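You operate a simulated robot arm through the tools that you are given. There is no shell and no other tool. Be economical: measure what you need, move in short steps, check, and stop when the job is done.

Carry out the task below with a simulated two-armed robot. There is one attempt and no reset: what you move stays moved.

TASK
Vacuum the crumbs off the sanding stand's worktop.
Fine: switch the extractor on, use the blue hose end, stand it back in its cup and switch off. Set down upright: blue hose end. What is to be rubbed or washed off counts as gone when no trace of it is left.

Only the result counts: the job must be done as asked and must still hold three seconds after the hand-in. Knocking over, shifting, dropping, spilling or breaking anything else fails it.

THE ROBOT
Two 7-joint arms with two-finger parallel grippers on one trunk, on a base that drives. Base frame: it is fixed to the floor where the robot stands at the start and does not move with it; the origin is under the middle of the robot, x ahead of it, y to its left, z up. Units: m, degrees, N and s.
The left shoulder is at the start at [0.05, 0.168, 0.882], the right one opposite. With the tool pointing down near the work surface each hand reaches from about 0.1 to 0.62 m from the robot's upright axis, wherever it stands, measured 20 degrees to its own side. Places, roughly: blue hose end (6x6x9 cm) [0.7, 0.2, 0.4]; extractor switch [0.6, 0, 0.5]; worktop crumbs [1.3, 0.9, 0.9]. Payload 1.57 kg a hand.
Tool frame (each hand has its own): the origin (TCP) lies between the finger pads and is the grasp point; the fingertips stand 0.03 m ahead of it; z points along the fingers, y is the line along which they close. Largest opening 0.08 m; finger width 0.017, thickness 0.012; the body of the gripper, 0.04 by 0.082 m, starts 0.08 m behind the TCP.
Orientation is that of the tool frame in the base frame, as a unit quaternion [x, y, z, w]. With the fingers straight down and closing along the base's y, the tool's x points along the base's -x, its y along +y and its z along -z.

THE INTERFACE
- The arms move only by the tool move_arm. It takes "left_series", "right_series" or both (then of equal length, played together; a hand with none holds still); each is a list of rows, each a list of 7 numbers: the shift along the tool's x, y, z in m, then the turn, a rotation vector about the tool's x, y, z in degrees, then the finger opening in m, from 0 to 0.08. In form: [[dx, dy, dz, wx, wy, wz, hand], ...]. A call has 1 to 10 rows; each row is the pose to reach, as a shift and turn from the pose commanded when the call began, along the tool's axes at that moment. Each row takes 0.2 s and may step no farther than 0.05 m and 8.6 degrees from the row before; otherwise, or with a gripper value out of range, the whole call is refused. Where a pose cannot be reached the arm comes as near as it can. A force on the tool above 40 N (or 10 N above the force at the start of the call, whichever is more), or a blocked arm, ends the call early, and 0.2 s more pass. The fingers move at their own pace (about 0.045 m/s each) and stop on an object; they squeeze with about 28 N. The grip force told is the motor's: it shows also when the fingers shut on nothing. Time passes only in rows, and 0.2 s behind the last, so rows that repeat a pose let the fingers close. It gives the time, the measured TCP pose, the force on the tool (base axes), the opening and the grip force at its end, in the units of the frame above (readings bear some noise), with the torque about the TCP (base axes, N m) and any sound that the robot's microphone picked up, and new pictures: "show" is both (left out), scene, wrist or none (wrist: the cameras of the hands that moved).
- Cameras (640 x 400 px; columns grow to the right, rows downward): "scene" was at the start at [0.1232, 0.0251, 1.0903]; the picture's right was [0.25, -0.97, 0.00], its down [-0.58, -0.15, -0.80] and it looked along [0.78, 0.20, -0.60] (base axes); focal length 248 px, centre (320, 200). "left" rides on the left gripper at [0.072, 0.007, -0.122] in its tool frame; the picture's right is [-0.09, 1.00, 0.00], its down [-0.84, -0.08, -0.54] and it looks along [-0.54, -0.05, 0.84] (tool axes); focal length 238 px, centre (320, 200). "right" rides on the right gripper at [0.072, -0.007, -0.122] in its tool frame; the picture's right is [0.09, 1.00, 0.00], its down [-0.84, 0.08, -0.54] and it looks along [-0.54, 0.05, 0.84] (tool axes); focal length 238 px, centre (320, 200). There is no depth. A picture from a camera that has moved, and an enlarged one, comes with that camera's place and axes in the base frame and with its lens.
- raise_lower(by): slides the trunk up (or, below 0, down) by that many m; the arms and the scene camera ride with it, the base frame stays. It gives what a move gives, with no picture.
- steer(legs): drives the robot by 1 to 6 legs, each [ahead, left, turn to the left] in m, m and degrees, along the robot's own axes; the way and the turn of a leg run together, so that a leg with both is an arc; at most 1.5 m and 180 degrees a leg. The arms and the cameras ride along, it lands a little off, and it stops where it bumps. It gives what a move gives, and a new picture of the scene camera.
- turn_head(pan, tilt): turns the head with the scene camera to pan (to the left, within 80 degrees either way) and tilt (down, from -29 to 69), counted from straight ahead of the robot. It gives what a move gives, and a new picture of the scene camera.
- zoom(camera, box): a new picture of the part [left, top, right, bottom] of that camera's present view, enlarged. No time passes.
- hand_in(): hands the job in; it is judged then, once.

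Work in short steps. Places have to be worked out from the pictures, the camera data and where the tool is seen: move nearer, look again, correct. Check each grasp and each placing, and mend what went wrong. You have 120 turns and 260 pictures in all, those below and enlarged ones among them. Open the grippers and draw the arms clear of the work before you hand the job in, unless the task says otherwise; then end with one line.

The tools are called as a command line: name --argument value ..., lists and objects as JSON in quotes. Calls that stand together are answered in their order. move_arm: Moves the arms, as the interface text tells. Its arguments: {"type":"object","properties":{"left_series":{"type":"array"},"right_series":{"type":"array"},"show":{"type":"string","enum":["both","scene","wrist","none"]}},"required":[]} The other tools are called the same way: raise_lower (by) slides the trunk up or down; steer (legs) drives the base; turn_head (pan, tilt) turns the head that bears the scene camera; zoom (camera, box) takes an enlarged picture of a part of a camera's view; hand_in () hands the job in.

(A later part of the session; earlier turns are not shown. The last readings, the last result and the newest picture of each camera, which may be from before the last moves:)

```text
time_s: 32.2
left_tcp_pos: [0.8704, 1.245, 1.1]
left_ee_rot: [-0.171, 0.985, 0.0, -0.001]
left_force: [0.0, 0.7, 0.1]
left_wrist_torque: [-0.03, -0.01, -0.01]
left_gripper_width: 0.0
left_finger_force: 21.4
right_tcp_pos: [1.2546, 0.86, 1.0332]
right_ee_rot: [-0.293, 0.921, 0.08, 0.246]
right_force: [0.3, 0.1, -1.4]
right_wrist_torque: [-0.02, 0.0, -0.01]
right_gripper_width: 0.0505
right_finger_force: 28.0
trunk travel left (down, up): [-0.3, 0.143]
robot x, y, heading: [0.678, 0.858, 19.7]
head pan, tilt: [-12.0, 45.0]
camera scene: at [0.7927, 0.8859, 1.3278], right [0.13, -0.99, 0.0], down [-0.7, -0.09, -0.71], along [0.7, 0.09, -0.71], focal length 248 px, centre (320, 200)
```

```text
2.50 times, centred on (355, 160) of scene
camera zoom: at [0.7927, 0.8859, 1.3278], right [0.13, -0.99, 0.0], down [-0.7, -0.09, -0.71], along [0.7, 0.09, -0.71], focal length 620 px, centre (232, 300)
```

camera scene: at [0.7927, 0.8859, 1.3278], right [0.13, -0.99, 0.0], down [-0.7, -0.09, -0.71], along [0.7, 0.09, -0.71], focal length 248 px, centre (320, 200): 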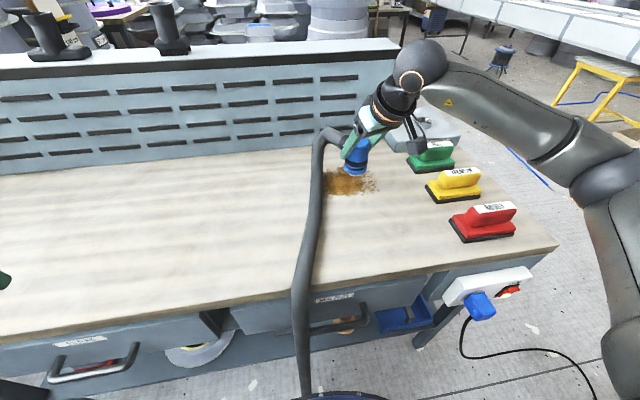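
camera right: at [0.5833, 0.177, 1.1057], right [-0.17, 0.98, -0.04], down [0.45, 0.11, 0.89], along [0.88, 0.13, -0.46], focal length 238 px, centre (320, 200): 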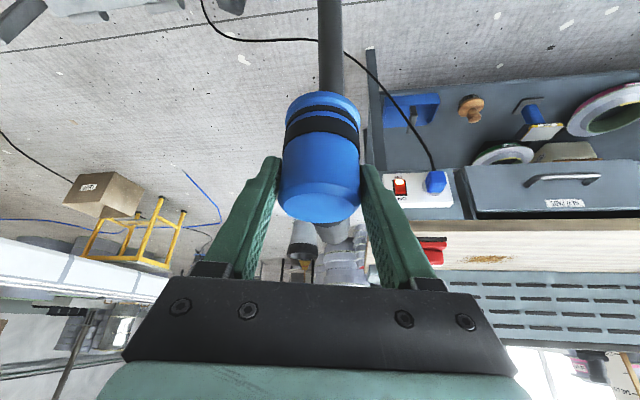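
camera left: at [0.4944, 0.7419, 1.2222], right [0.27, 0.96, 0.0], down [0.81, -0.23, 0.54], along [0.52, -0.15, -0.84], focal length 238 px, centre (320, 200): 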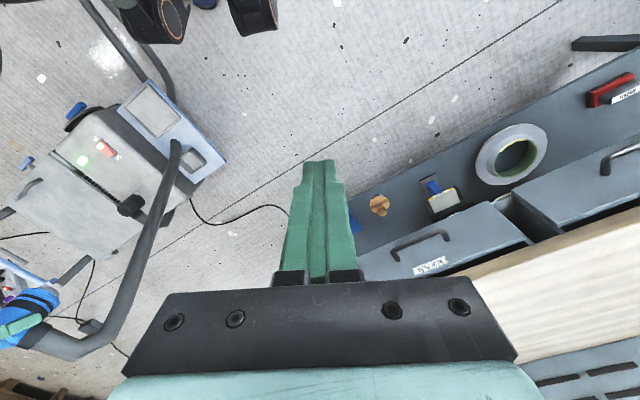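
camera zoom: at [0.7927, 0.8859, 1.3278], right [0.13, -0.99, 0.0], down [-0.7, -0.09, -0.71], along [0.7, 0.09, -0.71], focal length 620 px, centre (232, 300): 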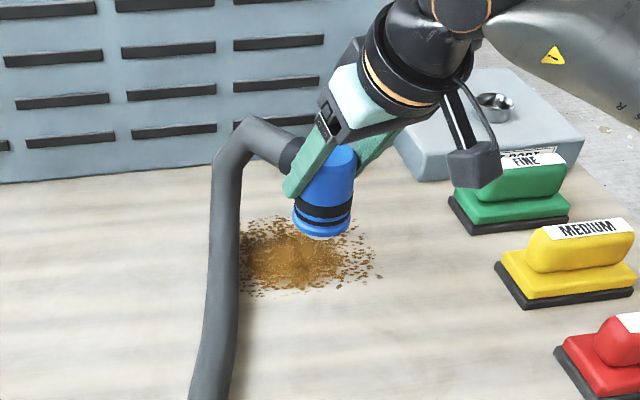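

I'm over the patch, which spans about x 1.245–1.381 and y 0.79–0.95; the mouth is near (1.264, 0.864, 0.948). I descend 4.5 cm and see whether the crumbs react.

move_arm --right_series '[[0.01, 0, 0.0174, 0, 0, 0, 0.02], [0.0175, 0, 0.0304, 0, 0, 0, 0.02], [0.0225, 0, 0.039, 0, 0, 0, 0.02]]' --show "none"

zoom --camera "scene" --box '[280, 100, 440, 220]'

```text
time_s: 33.0
left_tcp_pos: [0.8696, 1.2455, 1.1009]
left_ee_rot: [-0.171, 0.985, -0.001, 0.0]
left_force: [0.0, -0.1, 0.6]
left_wrist_torque: [-0.03, -0.03, -0.02]
left_gripper_width: 0.0
left_finger_force: 21.9
right_tcp_pos: [1.2554, 0.8601, 0.9904]
right_ee_rot: [-0.292, 0.921, 0.08, 0.246]
right_force: [1.0, 0.5, -1.1]
right_wrist_torque: [-0.01, 0.05, -0.01]
right_gripper_width: 0.0502
right_finger_force: 28.0
trunk travel left (down, up): [-0.3, 0.143]
robot x, y, heading: [0.6703, 0.8608, 19.8]
head pan, tilt: [-12.0, 45.0]
```

```text
3.33 times, centred on (360, 160) of scene
camera zoom: at [0.7921, 0.8856, 1.3279], right [0.13, -0.99, 0.0], down [-0.7, -0.09, -0.71], along [0.7, 0.09, -0.71], focal length 826 px, centre (187, 333)
```

zoom: 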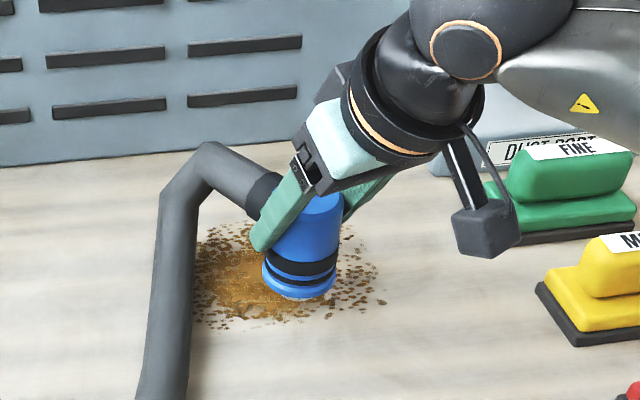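

The mouth is about 2 cm above the top. I descend another 1.2 cm and make a short trial stroke across the near side.

move_arm --right_series '[[0.003, 0, 0.0052, 0, 0, 0, 0.02], [0.006, 0, 0.0104, 0, 0, 0, 0.02], [0.006, 0, 0.0104, 0, 0, 0, 0.02]]' --show "none"

zoom --camera "scene" --box '[280, 100, 440, 220]'

```text
time_s: 33.8
left_tcp_pos: [0.8693, 1.2451, 1.1002]
left_ee_rot: [-0.171, 0.985, 0.0, 0.0]
left_force: [0.6, 0.0, -0.1]
left_wrist_torque: [0.01, -0.02, 0.01]
left_gripper_width: 0.0
left_finger_force: 21.2
right_tcp_pos: [1.2551, 0.8594, 0.9784]
right_ee_rot: [-0.293, 0.92, 0.08, 0.246]
right_force: [-1.0, 0.2, 0.0]
right_wrist_torque: [0.0, 0.04, -0.01]
right_gripper_width: 0.0505
right_finger_force: 28.2
trunk travel left (down, up): [-0.3, 0.143]
robot x, y, heading: [0.6749, 0.8591, 19.5]
head pan, tilt: [-12.0, 45.0]
```

```text
3.33 times, centred on (360, 160) of scene
camera zoom: at [0.792, 0.8856, 1.3279], right [0.13, -0.99, 0.0], down [-0.7, -0.09, -0.71], along [0.7, 0.09, -0.71], focal length 826 px, centre (187, 333)
```

zoom: 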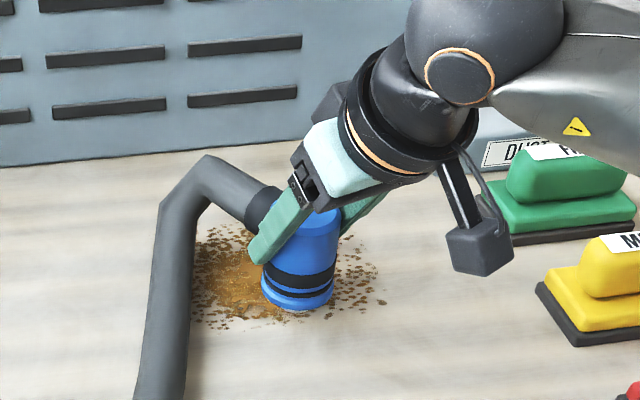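

No clear effect yet; by the projection the mouth may still be up to 3 cm high. I lower in small steps until light contact.

move_arm --right_series '[[0.002, 0, 0.0035, 0, 0, 0, 0.02], [0.004, 0, 0.007, 0, 0, 0, 0.02], [0.005, 0, 0.0087, 0, 0, 0, 0.02], [0.005, 0, 0.0087, 0, 0, 0, 0.02]]' --show "none"

zoom --camera "scene" --box '[300, 120, 420, 210]'

```text
time_s: 34.8
left_tcp_pos: [0.8694, 1.2448, 1.1003]
left_ee_rot: [-0.17, 0.985, 0.0, 0.0]
left_force: [0.4, 0.6, -0.5]
left_wrist_torque: [0.01, 0.0, -0.01]
left_gripper_width: 0.0
left_finger_force: 21.8
right_tcp_pos: [1.2546, 0.8592, 0.967]
right_ee_rot: [-0.293, 0.921, 0.08, 0.246]
right_force: [0.1, 1.2, -0.9]
right_wrist_torque: [-0.03, 0.0, 0.01]
right_gripper_width: 0.0503
right_finger_force: 27.5
trunk travel left (down, up): [-0.3, 0.143]
robot x, y, heading: [0.676, 0.8579, 19.7]
head pan, tilt: [-12.0, 45.0]
```

```text
4.44 times, centred on (360, 165) of scene
camera zoom: at [0.792, 0.8856, 1.3279], right [0.13, -0.99, 0.0], down [-0.7, -0.09, -0.71], along [0.7, 0.09, -0.71], focal length 1102 px, centre (142, 356)
```

zoom: 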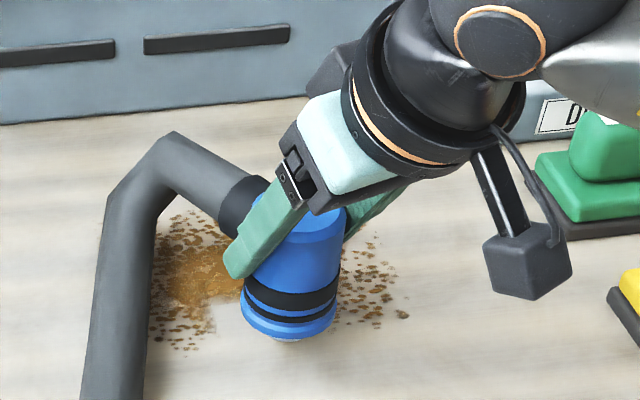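

Crumbs near the mouth are vanishing at this height, so suction works. I now sweep a serpentine over the near and middle part of the patch.

move_arm --right_series '[[0.021, -0.0326, -0.01, 0, 0, 0, 0.02], [0.0411, -0.0653, -0.0217, 0, 0, 0, 0.02], [0.0163, -0.0855, -0.0075, 0, 0, 0, 0.02], [-0.0038, -0.0529, 0.0042, 0, 0, 0, 0.02], [-0.0238, -0.0203, 0.0159, 0, 0, 0, 0.02], [-0.0439, 0.0124, 0.0276, 0, 0, 0, 0.02], [-0.0664, 0.0491, 0.0407, 0, 0, 0, 0.02], [-0.0416, 0.0694, 0.0265, 0, 0, 0, 0.02], [-0.019, 0.0326, 0.0134, 0, 0, 0, 0.02], [0.001, 0, 0.0017, 0, 0, 0, 0.02]]' --show "wrist"

zoom --camera "scene" --box '[280, 100, 440, 220]'

```text
time_s: 37.0
left_tcp_pos: [0.868, 1.2442, 1.1011]
left_ee_rot: [-0.17, 0.985, 0.0, 0.0]
left_force: [-0.2, 0.3, 0.2]
left_wrist_torque: [0.03, -0.04, 0.0]
left_gripper_width: 0.0
left_finger_force: 21.0
right_tcp_pos: [1.2566, 0.8603, 0.9644]
right_ee_rot: [-0.292, 0.921, 0.079, 0.246]
right_force: [-0.6, 1.1, -0.7]
right_wrist_torque: [-0.02, 0.03, -0.02]
right_gripper_width: 0.0507
right_finger_force: 28.2
trunk travel left (down, up): [-0.3, 0.143]
robot x, y, heading: [0.6766, 0.8569, 19.6]
head pan, tilt: [-12.0, 45.0]
camera right: at [1.1605, 0.785, 1.0355], right [-0.64, 0.77, -0.04], down [0.33, 0.32, 0.89], along [0.69, 0.56, -0.46], focal length 238 px, centre (320, 200)
```

right: 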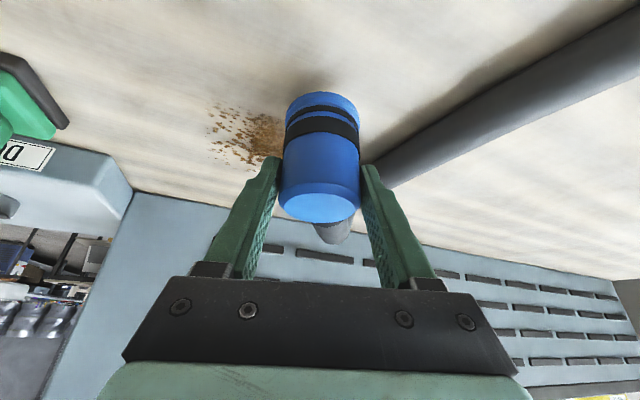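

```text
3.33 times, centred on (360, 160) of scene
camera zoom: at [0.7919, 0.8852, 1.328], right [0.13, -0.99, 0.0], down [-0.7, -0.09, -0.71], along [0.7, 0.1, -0.71], focal length 826 px, centre (187, 333)
```

zoom: 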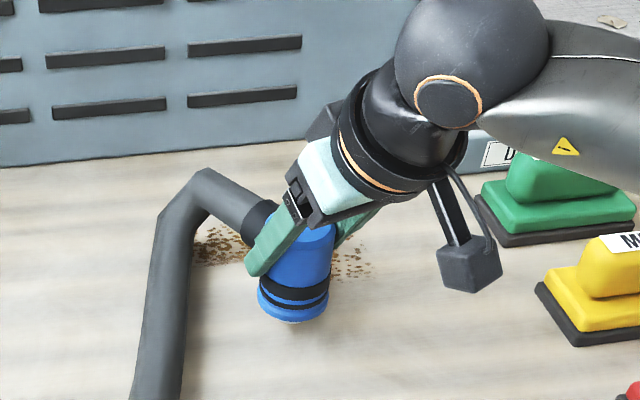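

About two thirds is gone; a strip at x≈1.31–1.375 remains. I sweep that band the same way.

move_arm --right_series '[[-0.0248, -0.0203, 0.0142, 0, 0, 0, 0.02], [-0.025, -0.0633, 0.0141, 0, 0, 0, 0.02], [-0.006, -0.1029, 0.003, 0, 0, 0, 0.02], [-0.0273, -0.1203, 0.0152, 0, 0, 0, 0.02], [-0.0474, -0.0876, 0.0269, 0, 0, 0, 0.02], [-0.0674, -0.055, 0.0386, 0, 0, 0, 0.02], [-0.0874, -0.0224, 0.0502, 0, 0, 0, 0.02], [-0.1075, 0.0103, 0.0619, 0, 0, 0, 0.02], [-0.0862, 0.0277, 0.0498, 0, 0, 0, 0.02], [-0.0661, -0.005, 0.0381, 0, 0, 0, 0.02]]' --show "wrist"

zoom --camera "scene" --box '[280, 100, 440, 220]'

```text
time_s: 39.2
left_tcp_pos: [0.8696, 1.2443, 1.1006]
left_ee_rot: [-0.172, 0.985, -0.001, 0.0]
left_force: [0.8, -0.2, 0.0]
left_wrist_torque: [0.04, 0.01, -0.03]
left_gripper_width: 0.0001
left_finger_force: 21.2
right_tcp_pos: [1.3197, 0.9001, 0.9659]
right_ee_rot: [-0.292, 0.92, 0.08, 0.247]
right_force: [0.1, 0.8, -0.5]
right_wrist_torque: [0.02, -0.04, 0.03]
right_gripper_width: 0.0503
right_finger_force: 27.9
trunk travel left (down, up): [-0.3, 0.143]
robot x, y, heading: [0.6771, 0.8594, 19.5]
head pan, tilt: [-12.0, 45.0]
camera right: at [1.2227, 0.824, 1.0364], right [-0.64, 0.77, -0.04], down [0.33, 0.32, 0.89], along [0.69, 0.56, -0.46], focal length 238 px, centre (320, 200)
```

right: 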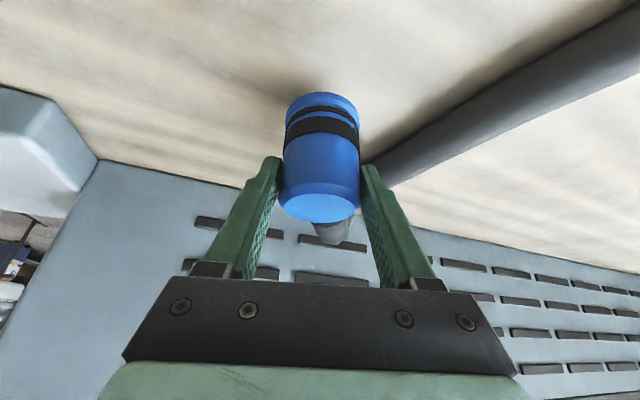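

```text
3.33 times, centred on (360, 160) of scene
camera zoom: at [0.7921, 0.8849, 1.328], right [0.13, -0.99, 0.0], down [-0.7, -0.09, -0.71], along [0.7, 0.1, -0.71], focal length 826 px, centre (187, 333)
```

zoom: 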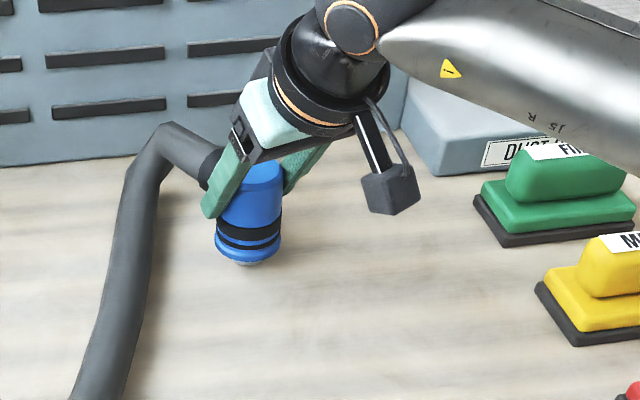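

Looks clean. I make one more overlapping pass over the parts hidden by the nozzle, then lift to inspect.

move_arm --right_series '[[-0.0225, 0.0367, 0.0131, 0, 0, 0, 0.02], [0.0023, 0.057, -0.0011, 0, 0, 0, 0.02], [0.0248, 0.0203, -0.0142, 0, 0, 0, 0.02], [0.015, -0.0245, -0.0088, 0, 0, 0, 0.02], [-0.0063, -0.0419, 0.0034, 0, 0, 0, 0.02], [-0.0263, -0.0092, 0.0151, 0, 0, 0, 0.02], [-0.0463, -0.0092, -0.0196, 0, 0, 0, 0.02], [-0.0663, -0.0092, -0.0543, 0, 0, 0, 0.02], [-0.0479, 0.014, -0.088, 0, 0, 0, 0.02]]' --show "wrist"

zoom --camera "scene" --box '[260, 90, 460, 240]'

```text
time_s: 41.2
left_tcp_pos: [0.8695, 1.2438, 1.1002]
left_ee_rot: [-0.17, 0.985, 0.0, 0.0]
left_force: [0.2, 0.2, 0.1]
left_wrist_torque: [-0.01, -0.03, 0.02]
left_gripper_width: 0.0002
left_finger_force: 21.4
right_tcp_pos: [1.3117, 0.9085, 1.0659]
right_ee_rot: [-0.293, 0.92, 0.08, 0.248]
right_force: [-0.7, -0.6, -0.7]
right_wrist_torque: [0.0, -0.01, -0.03]
right_gripper_width: 0.0507
right_finger_force: 28.0
trunk travel left (down, up): [-0.3, 0.143]
robot x, y, heading: [0.6725, 0.858, 19.8]
head pan, tilt: [-12.0, 45.0]
camera right: at [1.2151, 0.8312, 1.1371], right [-0.64, 0.77, -0.04], down [0.33, 0.32, 0.89], along [0.69, 0.56, -0.46], focal length 238 px, centre (320, 200)
```

right: 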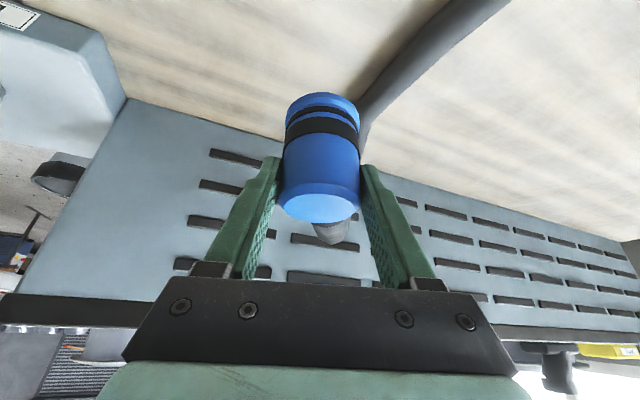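

```text
2.67 times, centred on (360, 165) of scene
camera zoom: at [0.7915, 0.8853, 1.328], right [0.13, -0.99, 0.0], down [-0.7, -0.09, -0.71], along [0.7, 0.1, -0.71], focal length 661 px, centre (213, 293)
```

zoom: 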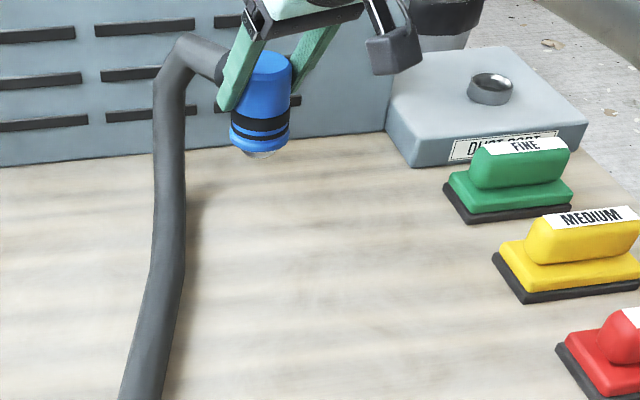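

The worktop is clean. I draw the hand back to its carrying pose and retrace the drive to the extractor.

move_arm --right_series '[[0.032, -0.0033, -0.0187, 0, 0, 0, 0.02], [0.0647, -0.0066, -0.0373, 0, 0, 0, 0.02]]' --show "none"

steer --legs '[[-0.569, 0, 0], [0, -0.191, 0], [0, 0, -30.3]]'

turn_head --pan 28 --tilt 20

zoom --camera "scene" --box '[180, 80, 480, 260]'

turn_head --pan -25 --tilt 50

```text
time_s: 41.8
left_tcp_pos: [0.8696, 1.2457, 1.1004]
left_ee_rot: [-0.171, 0.985, 0.0, 0.0]
left_force: [-0.1, -0.4, 0.3]
left_wrist_torque: [-0.01, 0.02, 0.0]
left_gripper_width: 0.0
left_finger_force: 21.2
right_tcp_pos: [1.2541, 0.8584, 1.0655]
right_ee_rot: [-0.292, 0.921, 0.079, 0.246]
right_force: [-0.8, 0.3, -1.4]
right_wrist_torque: [0.01, 0.0, -0.01]
right_gripper_width: 0.0507
right_finger_force: 28.2
trunk travel left (down, up): [-0.3, 0.143]
robot x, y, heading: [0.6745, 0.8577, 19.8]
head pan, tilt: [-12.0, 45.0]
```

```text
time_s: 48.4
left_tcp_pos: [0.5556, 0.7271, 1.1003]
left_ee_rot: [0.089, 0.996, 0.0, 0.0]
left_force: [-0.9, 0.6, -1.5]
left_wrist_torque: [-0.03, 0.0, 0.01]
left_gripper_width: 0.0
left_finger_force: 21.4
right_tcp_pos: [0.6961, 0.2008, 1.0662]
right_ee_rot: [-0.045, 0.965, 0.014, 0.259]
right_force: [-0.5, 0.3, -1.9]
right_wrist_torque: [0.03, 0.02, 0.02]
right_gripper_width: 0.0503
right_finger_force: 27.9
trunk travel left (down, up): [-0.3, 0.143]
robot x, y, heading: [0.1938, 0.4899, -10.6]
head pan, tilt: [-12.0, 45.0]
camera scene: at [0.3084, 0.4536, 1.3279], right [-0.38, -0.93, 0.0], down [-0.65, 0.27, -0.71], along [0.65, -0.27, -0.71], focal length 248 px, centre (320, 200)
```

scene: 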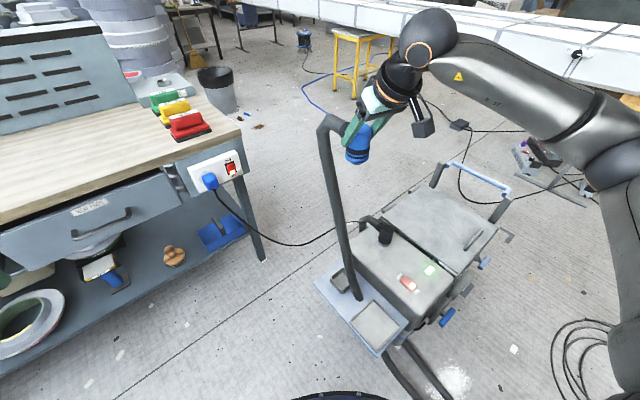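

```text
time_s: 49.5
left_tcp_pos: [0.5569, 0.7264, 1.1007]
left_ee_rot: [0.089, 0.996, 0.0, 0.0]
left_force: [-0.3, -0.6, 0.2]
left_wrist_torque: [-0.01, 0.02, 0.0]
left_gripper_width: 0.0
left_finger_force: 21.3
right_tcp_pos: [0.6973, 0.1999, 1.0651]
right_ee_rot: [-0.045, 0.965, 0.014, 0.259]
right_force: [0.5, -0.2, -1.1]
right_wrist_torque: [0.0, -0.02, -0.01]
right_gripper_width: 0.0504
right_finger_force: 27.3
trunk travel left (down, up): [-0.3, 0.143]
robot x, y, heading: [0.196, 0.4875, -10.3]
head pan, tilt: [28.0, 20.0]
camera scene: at [0.3219, 0.5129, 1.3666], right [0.3, -0.95, 0.0], down [-0.33, -0.1, -0.94], along [0.9, 0.29, -0.34], focal length 248 px, centre (320, 200)
```

scene: 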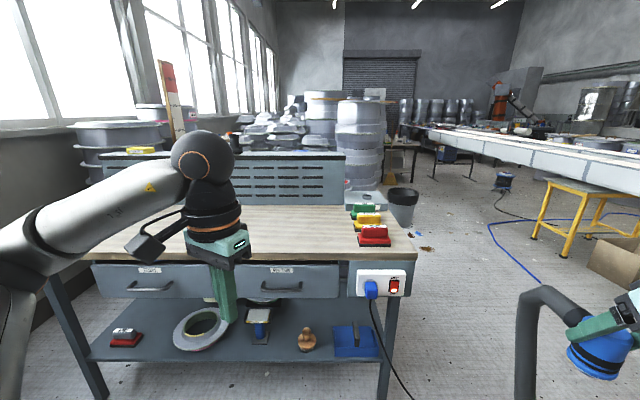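

```text
2.13 times, centred on (330, 170) of scene
camera zoom: at [0.3219, 0.5129, 1.3666], right [0.3, -0.95, 0.0], down [-0.33, -0.1, -0.94], along [0.9, 0.29, -0.34], focal length 529 px, centre (299, 264)
```

zoom: 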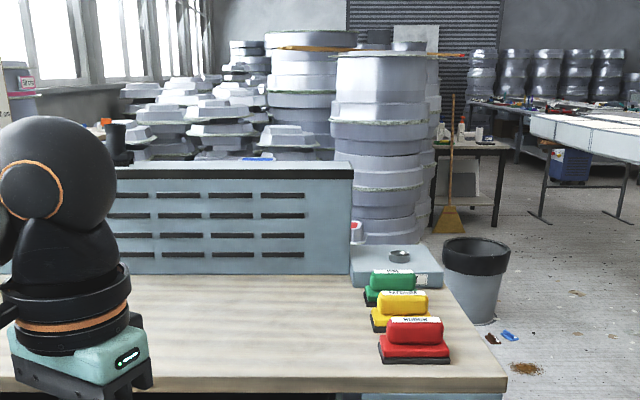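

```text
time_s: 50.7
left_tcp_pos: [0.5568, 0.7265, 1.1001]
left_ee_rot: [0.089, 0.996, 0.0, 0.0]
left_force: [-0.4, 0.1, 0.2]
left_wrist_torque: [-0.01, -0.03, -0.01]
left_gripper_width: 0.0001
left_finger_force: 21.5
right_tcp_pos: [0.6971, 0.2004, 1.066]
right_ee_rot: [-0.044, 0.965, 0.013, 0.258]
right_force: [-0.3, 0.1, -0.1]
right_wrist_torque: [0.01, -0.02, -0.02]
right_gripper_width: 0.0505
right_finger_force: 27.3
trunk travel left (down, up): [-0.3, 0.143]
robot x, y, heading: [0.1914, 0.4906, -10.3]
head pan, tilt: [-25.0, 50.0]
camera scene: at [0.296, 0.4401, 1.3211], right [-0.58, -0.82, 0.0], down [-0.63, 0.44, -0.64], along [0.53, -0.37, -0.77], focal length 248 px, centre (320, 200)
```

scene: 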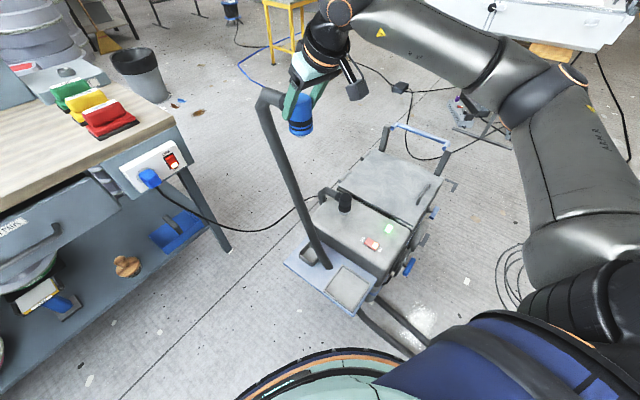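

The worktop is clean from this angle too. I lower the trunk back by 0.25 m and move to hover over the cup at the recorded grasp position (x 0.704, y 0.193).

raise_lower --by -0.25

move_arm --right_series '[[0.0143, -0.0081, 0.0379, 0, 0, 0, 0.02], [0.0343, -0.0081, 0.0726, 0, 0, 0, 0.02], [0.0543, -0.0081, 0.1072, 0, 0, 0, 0.02], [0.0743, -0.0081, 0.1419, 0, 0, 0, 0.02], [0.0943, -0.0081, 0.1766, 0, 0, 0, 0.02], [0.1093, -0.0081, 0.2026, 0, 0, 0, 0.02]]'

zoom --camera "scene" --box '[250, 120, 390, 260]'

```text
time_s: 53.3
left_tcp_pos: [0.5571, 0.7253, 0.8497]
left_ee_rot: [0.089, 0.996, 0.0, 0.0]
left_force: [0.0, -0.1, 0.3]
left_wrist_torque: [0.01, -0.03, -0.02]
left_gripper_width: 0.0004
left_finger_force: 20.8
right_tcp_pos: [0.6963, 0.2003, 0.8154]
right_ee_rot: [-0.046, 0.965, 0.014, 0.259]
right_force: [0.6, 0.3, -1.0]
right_wrist_torque: [-0.01, 0.01, 0.01]
right_gripper_width: 0.0505
right_finger_force: 27.8
trunk travel left (down, up): [-0.05, 0.393]
robot x, y, heading: [0.1935, 0.4884, -10.4]
head pan, tilt: [-25.0, 50.0]
```

```text
time_s: 54.7
left_tcp_pos: [0.5554, 0.7262, 0.8506]
left_ee_rot: [0.09, 0.996, 0.0, 0.0]
left_force: [1.0, -0.3, -0.2]
left_wrist_torque: [-0.02, -0.03, 0.02]
left_gripper_width: 0.0
left_finger_force: 21.5
right_tcp_pos: [0.7066, 0.1921, 0.5846]
right_ee_rot: [-0.045, 0.965, 0.015, 0.259]
right_force: [0.1, 0.3, -1.7]
right_wrist_torque: [0.01, 0.06, 0.02]
right_gripper_width: 0.0505
right_finger_force: 28.1
trunk travel left (down, up): [-0.05, 0.393]
robot x, y, heading: [0.1938, 0.4897, -10.2]
head pan, tilt: [-25.0, 50.0]
camera scene: at [0.2959, 0.4401, 1.0711], right [-0.58, -0.82, 0.0], down [-0.63, 0.44, -0.64], along [0.52, -0.37, -0.77], focal length 248 px, centre (320, 200)
camera right: at [0.5854, 0.1746, 0.6552], right [-0.17, 0.98, -0.04], down [0.44, 0.12, 0.89], along [0.88, 0.13, -0.46], focal length 238 px, centre (320, 200)
```

scene: 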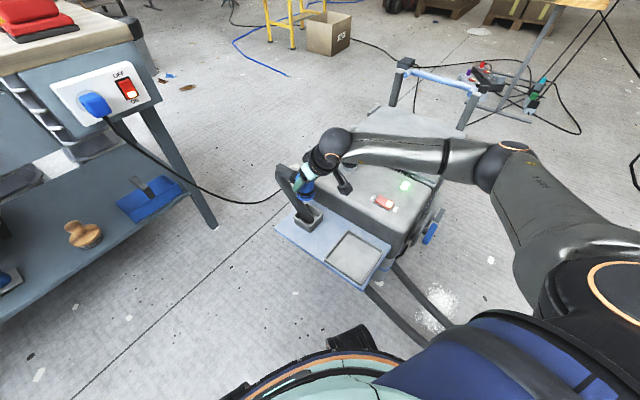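
right: 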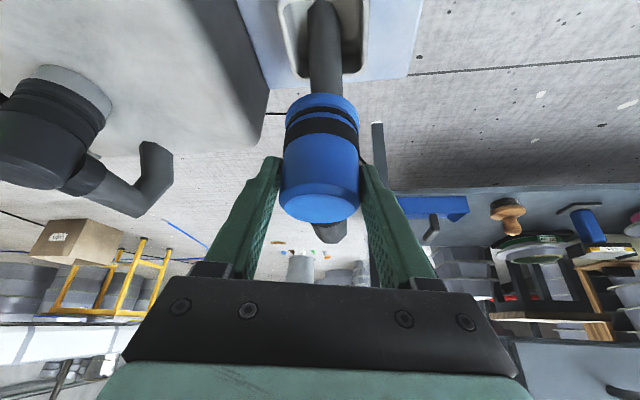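

```text
2.86 times, centred on (320, 190) of scene
camera zoom: at [0.2959, 0.4401, 1.0711], right [-0.58, -0.82, 0.0], down [-0.63, 0.44, -0.64], along [0.52, -0.37, -0.77], focal length 708 px, centre (320, 229)
```

zoom: 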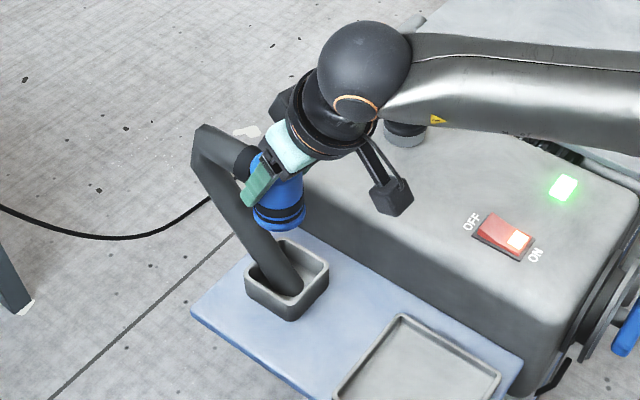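

Nozzle is aligned over the cup as it was on the way out. I descend to about 1.2 cm above the seated height, then check.

move_arm --right_series '[[0.0167, 0.001, 0.025, 0, 0, 0, 0.02], [0.0317, 0.001, 0.051, 0, 0, 0, 0.02], [0.0417, 0.001, 0.0684, 0, 0, 0, 0.02], [0.0492, 0.001, 0.0814, 0, 0, 0, 0.02], [0.0542, 0.001, 0.09, 0, 0, 0, 0.02]]' --show "wrist"

zoom --camera "scene" --box '[250, 150, 370, 250]'

```text
time_s: 55.9
left_tcp_pos: [0.5576, 0.7263, 0.8499]
left_ee_rot: [0.089, 0.996, 0.0, 0.0]
left_force: [-0.4, -0.1, 0.0]
left_wrist_torque: [0.06, 0.01, -0.01]
left_gripper_width: 0.0001
left_finger_force: 21.3
right_tcp_pos: [0.7032, 0.1936, 0.4798]
right_ee_rot: [-0.045, 0.965, 0.013, 0.258]
right_force: [0.6, 0.9, -1.9]
right_wrist_torque: [0.0, 0.01, 0.02]
right_gripper_width: 0.0507
right_finger_force: 28.1
trunk travel left (down, up): [-0.05, 0.393]
robot x, y, heading: [0.1957, 0.4893, -10.4]
head pan, tilt: [-25.0, 50.0]
camera right: at [0.5817, 0.1758, 0.5506], right [-0.17, 0.98, -0.04], down [0.44, 0.12, 0.89], along [0.88, 0.13, -0.46], focal length 238 px, centre (320, 200)
```

right: 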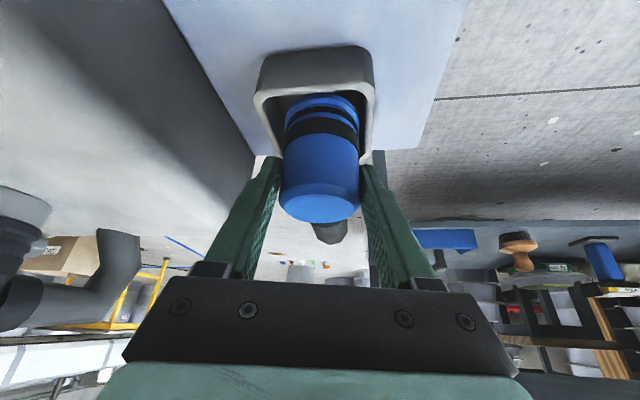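

```text
4.00 times, centred on (310, 200) of scene
camera zoom: at [0.296, 0.4401, 1.071], right [-0.58, -0.82, 0.0], down [-0.63, 0.44, -0.64], along [0.52, -0.37, -0.77], focal length 992 px, centre (360, 200)
```

zoom: 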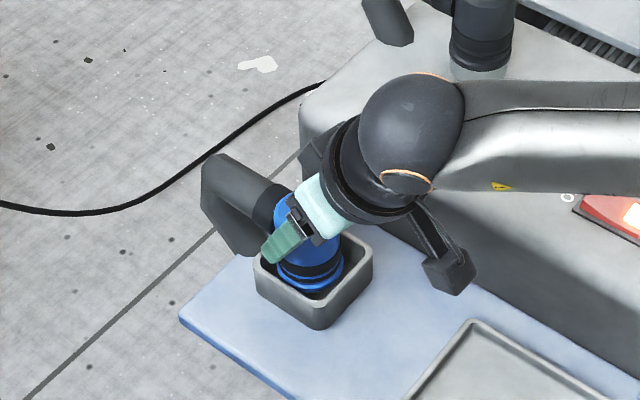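

It's entering the cup squarely. I lower the last 12 mm in small steps.

move_arm --right_series '[[0.002, 0, 0.0035, 0, 0, 0, 0.02], [0.004, 0, 0.007, 0, 0, 0, 0.02], [0.006, 0, 0.0104, 0, 0, 0, 0.02], [0.006, 0, 0.0104, 0, 0, 0, 0.02]]' --show "wrist"

```text
time_s: 56.9
left_tcp_pos: [0.5559, 0.7267, 0.8501]
left_ee_rot: [0.087, 0.996, 0.0, 0.0]
left_force: [-0.9, -0.2, 0.5]
left_wrist_torque: [0.0, 0.0, 0.01]
left_gripper_width: 0.0002
left_finger_force: 21.1
right_tcp_pos: [0.7027, 0.1926, 0.4683]
right_ee_rot: [-0.045, 0.965, 0.013, 0.258]
right_force: [-0.3, -0.8, -1.9]
right_wrist_torque: [-0.02, 0.02, 0.01]
right_gripper_width: 0.0504
right_finger_force: 27.7
trunk travel left (down, up): [-0.05, 0.393]
robot x, y, heading: [0.1959, 0.4865, -10.5]
head pan, tilt: [-25.0, 50.0]
camera right: at [0.5813, 0.176, 0.5391], right [-0.17, 0.98, -0.04], down [0.44, 0.12, 0.89], along [0.88, 0.13, -0.46], focal length 238 px, centre (320, 200)
```

right: 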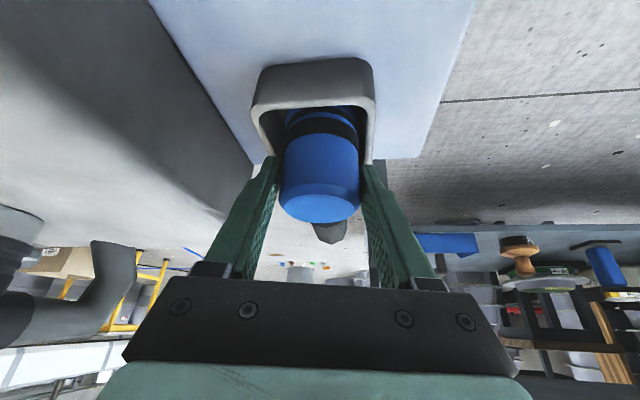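

At the recorded height but still carrying its weight; I lower up to 3 mm more for contact.

move_arm --right_series '[[0.0005, 0, 0.0009, 0, 0, 0, 0.02], [0.001, 0, 0.0017, 0, 0, 0, 0.02], [0.001, 0, 0.0017, 0, 0, 0, 0.02]]' --show "none"

```text
time_s: 57.7
left_tcp_pos: [0.5563, 0.7265, 0.8512]
left_ee_rot: [0.09, 0.996, 0.0, 0.0]
left_force: [-0.5, -0.2, -0.6]
left_wrist_torque: [-0.03, 0.0, -0.01]
left_gripper_width: 0.0001
left_finger_force: 20.7
right_tcp_pos: [0.704, 0.194, 0.4688]
right_ee_rot: [-0.044, 0.964, 0.013, 0.26]
right_force: [-3.0, -0.3, 7.9]
right_wrist_torque: [0.07, 0.18, 0.06]
right_gripper_width: 0.0504
right_finger_force: 28.2
trunk travel left (down, up): [-0.05, 0.393]
robot x, y, heading: [0.1957, 0.4868, -10.3]
head pan, tilt: [-25.0, 50.0]
```

Contact (8 N upward): it is seated. I open the fingers and check before withdrawing.

move_arm --right_series '[[0, 0, 0, 0, 0, 0, 0.06], [0, 0, 0, 0, 0, 0, 0.07], [0, 0, 0, 0, 0, 0, 0.08], [0, 0, 0, 0, 0, 0, 0.08]]' --show "wrist"

```text
time_s: 58.7
left_tcp_pos: [0.5566, 0.7257, 0.8522]
left_ee_rot: [0.089, 0.996, -0.001, 0.0]
left_force: [1.0, 0.0, -0.6]
left_wrist_torque: [0.0, 0.01, 0.01]
left_gripper_width: 0.0
left_finger_force: 21.1
right_tcp_pos: [0.7032, 0.1941, 0.4674]
right_ee_rot: [-0.045, 0.965, 0.014, 0.259]
right_force: [-0.3, 0.4, 0.0]
right_wrist_torque: [0.02, 0.04, -0.02]
right_gripper_width: 0.0798
right_finger_force: 0.0
trunk travel left (down, up): [-0.05, 0.393]
robot x, y, heading: [0.1946, 0.4901, -10.3]
head pan, tilt: [-25.0, 50.0]
camera right: at [0.5811, 0.1764, 0.5375], right [-0.17, 0.98, -0.04], down [0.44, 0.12, 0.89], along [0.88, 0.13, -0.46], focal length 238 px, centre (320, 200)
```

right: 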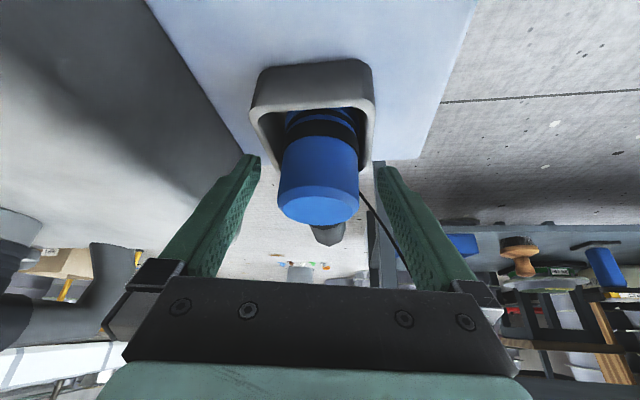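

The hose end stands freely in its cup. I withdraw along the tool axis, rise, straighten the hand and bring it closed toward the switch.

move_arm --right_series '[[0, 0, -0.04, 0, 0, 0, 0.08], [0, 0, -0.08, 0, 0, 0, 0.08], [0, 0, -0.1, 0, 0, 0, 0.08], [-0.02, 0, -0.1347, 0, 7.5, 0, 0.08], [-0.04, 0, -0.169, 0, 15, 0, 0.06], [-0.024, -0.0385, -0.1784, 0, 22.5, 0, 0.04], [-0.008, -0.077, -0.1878, 0, 30, 0, 0.02], [0.008, -0.1155, -0.1972, 0, 30, 0, 0.0], [0.024, -0.154, -0.2066, 0, 30, 0, 0.0], [0.024, -0.154, -0.2066, 0, 30, 0, 0.0]]'

zoom --camera "scene" --box '[250, 130, 430, 280]'

```text
time_s: 60.9
left_tcp_pos: [0.5565, 0.7269, 0.85]
left_ee_rot: [0.089, 0.996, 0.0, 0.0]
left_force: [-0.6, -0.6, -0.4]
left_wrist_torque: [0.0, -0.02, 0.02]
left_gripper_width: 0.0
left_finger_force: 21.8
right_tcp_pos: [0.5928, 0.03, 0.6348]
right_ee_rot: [-0.048, 0.999, 0.001, 0.0]
right_force: [-0.1, -0.6, -0.2]
right_wrist_torque: [0.0, -0.03, 0.01]
right_gripper_width: 0.0001
right_finger_force: 21.6
trunk travel left (down, up): [-0.05, 0.393]
robot x, y, heading: [0.194, 0.4879, -10.3]
head pan, tilt: [-25.0, 50.0]
camera scene: at [0.2958, 0.4401, 1.0711], right [-0.58, -0.82, 0.0], down [-0.63, 0.44, -0.64], along [0.52, -0.37, -0.77], focal length 248 px, centre (320, 200)
camera right: at [0.5229, 0.0162, 0.7572], right [-0.19, 0.98, 0.0], down [0.83, 0.15, 0.54], along [0.53, 0.1, -0.84], focal length 238 px, centre (320, 200)
```

scene: 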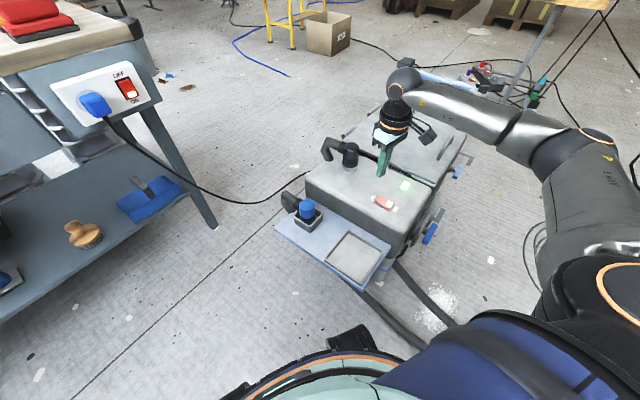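
right: 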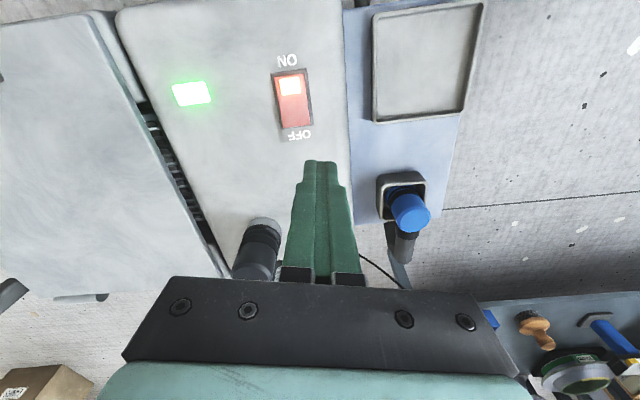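

```text
2.67 times, centred on (340, 205) of scene
camera zoom: at [0.2958, 0.4401, 1.0711], right [-0.58, -0.82, 0.0], down [-0.63, 0.44, -0.64], along [0.52, -0.37, -0.77], focal length 661 px, centre (267, 187)
```

zoom: 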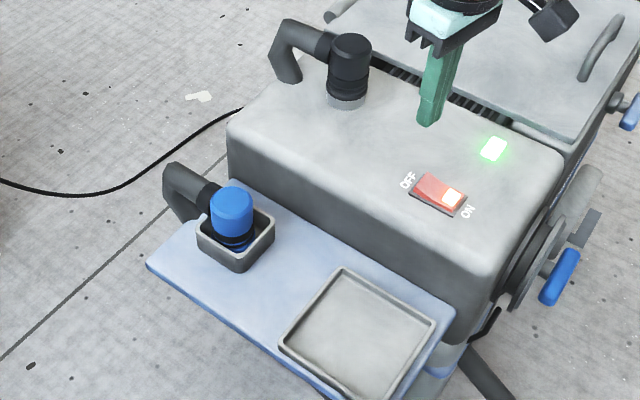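

The hose end stands upright in its cup. The OFF half is at about (0.583, 0.001). I move over it and descend to 2 cm above.

move_arm --right_series '[[0.007, -0.015, 0.03, 0, 0, 0, 0.0], [0.0127, -0.0279, 0.06, 0, 0, 0, 0.0], [0.0127, -0.0279, 0.085, 0, 0, 0, 0.0]]' --show "wrist"

```text
time_s: 61.7
left_tcp_pos: [0.5568, 0.7256, 0.8505]
left_ee_rot: [0.089, 0.996, 0.0, 0.0]
left_force: [0.2, -0.2, -0.4]
left_wrist_torque: [0.02, 0.03, -0.02]
left_gripper_width: 0.0
left_finger_force: 21.1
right_tcp_pos: [0.5503, 0.0105, 0.5765]
right_ee_rot: [-0.047, 0.999, 0.003, 0.001]
right_force: [1.0, -0.3, 0.6]
right_wrist_torque: [0.0, 0.02, 0.01]
right_gripper_width: 0.0001
right_finger_force: 21.5
right hand out of reach, approached as far as the arm can: row 1, 2, 3
trunk travel left (down, up): [-0.05, 0.393]
robot x, y, heading: [0.1979, 0.489, -10.0]
head pan, tilt: [-25.0, 50.0]
camera right: at [0.4803, -0.002, 0.6989], right [-0.18, 0.98, 0.0], down [0.82, 0.15, 0.54], along [0.53, 0.1, -0.84], focal length 238 px, centre (320, 200)
```

right: 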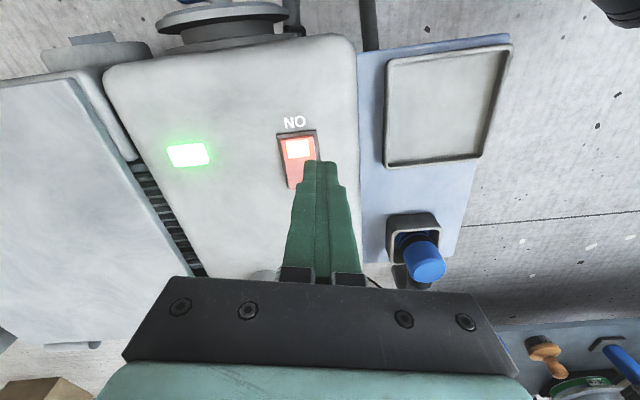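

From this stance the switch is out of reach. I lift the hand and drive back to near the starting position, from which I pressed it before.

move_arm --right_series '[[0, 0, -0.04, 0, 0, 0, 0.0], [0, 0, -0.08, 0, 0, 0, 0.0], [0, 0, -0.12, 0, 0, 0, 0.0], [0, 0, -0.16, 0, 0, 0, 0.0], [0.02, -0.02, -0.18, 0, 0, 0, 0.0]]' --show "none"

steer --legs '[[-0.17, 0, 0], [0, 0, 10.2], [0, -0.51, 0]]'

```text
time_s: 62.9
left_tcp_pos: [0.5555, 0.727, 0.8505]
left_ee_rot: [0.089, 0.996, 0.0, 0.0]
left_force: [-0.4, -0.1, -0.2]
left_wrist_torque: [-0.03, 0.01, -0.01]
left_gripper_width: 0.0002
left_finger_force: 21.1
right_tcp_pos: [0.5237, -0.0002, 0.7669]
right_ee_rot: [-0.046, 0.999, 0.0, 0.0]
right_force: [0.0, 0.8, -0.8]
right_wrist_torque: [-0.03, -0.01, 0.01]
right_gripper_width: 0.0001
right_finger_force: 20.8
right hand out of reach, approached as far as the arm can: row 5
trunk travel left (down, up): [-0.05, 0.393]
robot x, y, heading: [0.1966, 0.4831, -10.5]
head pan, tilt: [-25.0, 50.0]
```

```text
time_s: 69.5
left_tcp_pos: [0.3408, 0.3151, 0.85]
left_ee_rot: [0.001, 1.0, -0.001, -0.001]
left_force: [-0.6, 0.0, 0.4]
left_wrist_torque: [0.0, 0.0, 0.02]
left_gripper_width: 0.0001
left_finger_force: 21.3
right_tcp_pos: [0.4359, -0.4048, 0.7655]
right_ee_rot: [-0.134, 0.991, 0.002, 0.0]
right_force: [-0.3, 0.3, 0.4]
right_wrist_torque: [-0.01, 0.01, 0.0]
right_gripper_width: 0.0001
right_finger_force: 21.7
trunk travel left (down, up): [-0.05, 0.393]
robot x, y, heading: [0.0191, 0.021, 0.0]
head pan, tilt: [-25.0, 50.0]
camera scene: at [0.1339, -0.0128, 1.071], right [-0.42, -0.91, 0.0], down [-0.69, 0.33, -0.64], along [0.58, -0.27, -0.77], focal length 248 px, centre (320, 200)
```

scene: 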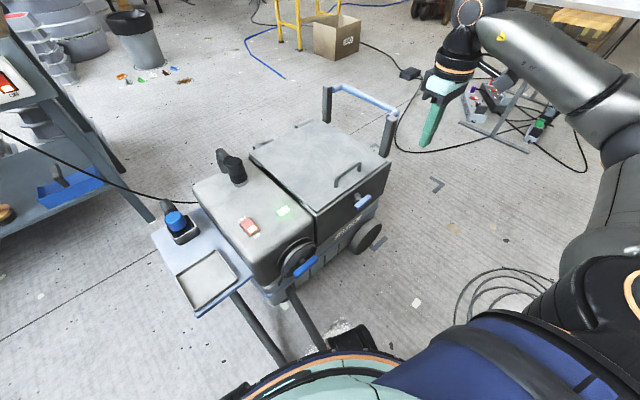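

Now the switch is within reach. I bring the closed right hand over the OFF half at moderate height.

move_arm --right_series '[[-0.025, 0.0352, 0.013, 0, 0, 0, 0], [-0.05, 0.0705, 0.026, 0, 0, 0, 0], [-0.075, 0.1057, 0.039, 0, 0, 0, 0], [-0.1, 0.1409, 0.052, 0, 0, 0, 0], [-0.125, 0.1761, 0.065, 0, 0, 0, 0], [-0.15, 0.2114, 0.078, 0, 0, 0, 0], [-0.175, 0.2466, 0.091, 0, 0, 0, 0], [-0.2, 0.2818, 0.104, 0, 0, 0, 0], [-0.225, 0.3171, 0.117, 0, 0, 0, 0], [-0.2497, 0.3523, 0.13, 0, 0, 0, 0]]' --show "wrist"

```text
time_s: 71.8
left_tcp_pos: [0.3403, 0.3162, 0.8498]
left_ee_rot: [0.0, 1.0, 0.0, 0.0]
left_force: [-0.4, -0.4, 0.2]
left_wrist_torque: [0.0, -0.01, 0.02]
left_gripper_width: 0.0001
left_finger_force: 21.1
right_tcp_pos: [0.5826, 0.0026, 0.6383]
right_ee_rot: [-0.133, 0.991, 0.001, 0.001]
right_force: [0.0, 0.1, -1.0]
right_wrist_torque: [0.04, -0.01, 0.0]
right_gripper_width: 0.0
right_finger_force: 20.7
trunk travel left (down, up): [-0.05, 0.393]
robot x, y, heading: [0.0258, 0.0179, -0.1]
head pan, tilt: [-25.0, 50.0]
camera right: at [0.5157, -0.0218, 0.7603], right [-0.35, 0.94, 0.0], down [0.79, 0.3, 0.54], along [0.51, 0.19, -0.84], focal length 238 px, centre (320, 200)
```

right: 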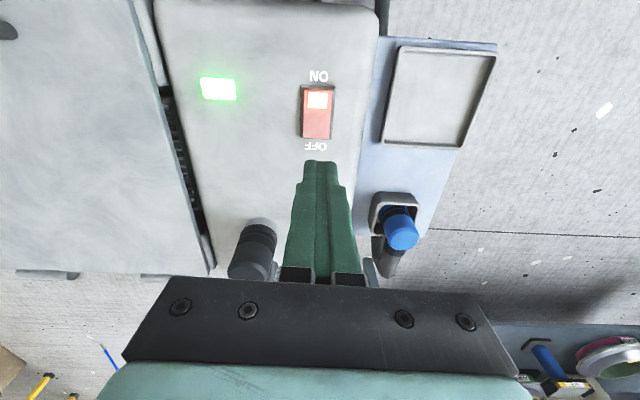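

Aligned with the rocker; I descend and press the OFF half in small steps.

move_arm --right_series '[[-0.003, -0.002, 0.04, 0, 0, 0, 0], [-0.003, -0.002, 0.075, 0, 0, 0, 0], [-0.003, -0.002, 0.095, 0, 0, 0, 0], [-0.003, -0.002, 0.105, 0, 0, 0, 0], [-0.003, -0.002, 0.111, 0, 0, 0, 0], [-0.003, -0.002, 0.116, 0, 0, 0, 0], [-0.003, -0.002, 0.12, 0, 0, 0, 0]]' --show "wrist"

```text
time_s: 73.3
left_tcp_pos: [0.3392, 0.3145, 0.8508]
left_ee_rot: [0.001, 1.0, 0.0, 0.002]
left_force: [0.2, 0.2, 0.0]
left_wrist_torque: [0.02, 0.0, 0.03]
left_gripper_width: 0.0
left_finger_force: 20.8
right_tcp_pos: [0.5864, 0.0016, 0.5206]
right_ee_rot: [-0.134, 0.991, 0.001, 0.003]
right_force: [-2.5, -2.8, 21.2]
right_wrist_torque: [-0.16, 0.25, -0.15]
right_gripper_width: 0.0
right_finger_force: 21.2
trunk travel left (down, up): [-0.05, 0.393]
robot x, y, heading: [0.0247, 0.0191, 0.1]
head pan, tilt: [-25.0, 50.0]
camera right: at [0.519, -0.0238, 0.6432], right [-0.35, 0.94, 0.0], down [0.78, 0.3, 0.55], along [0.51, 0.19, -0.84], focal length 238 px, centre (320, 200)
```

right: 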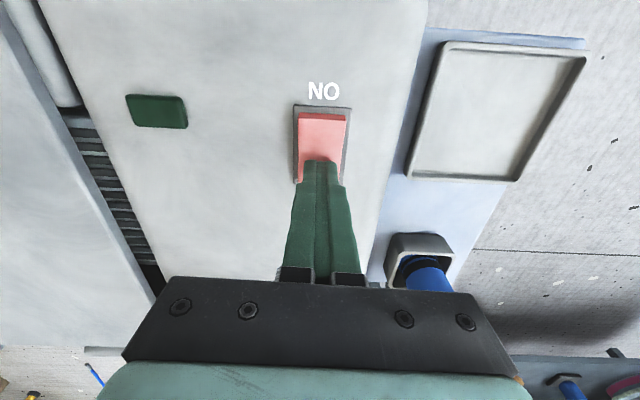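

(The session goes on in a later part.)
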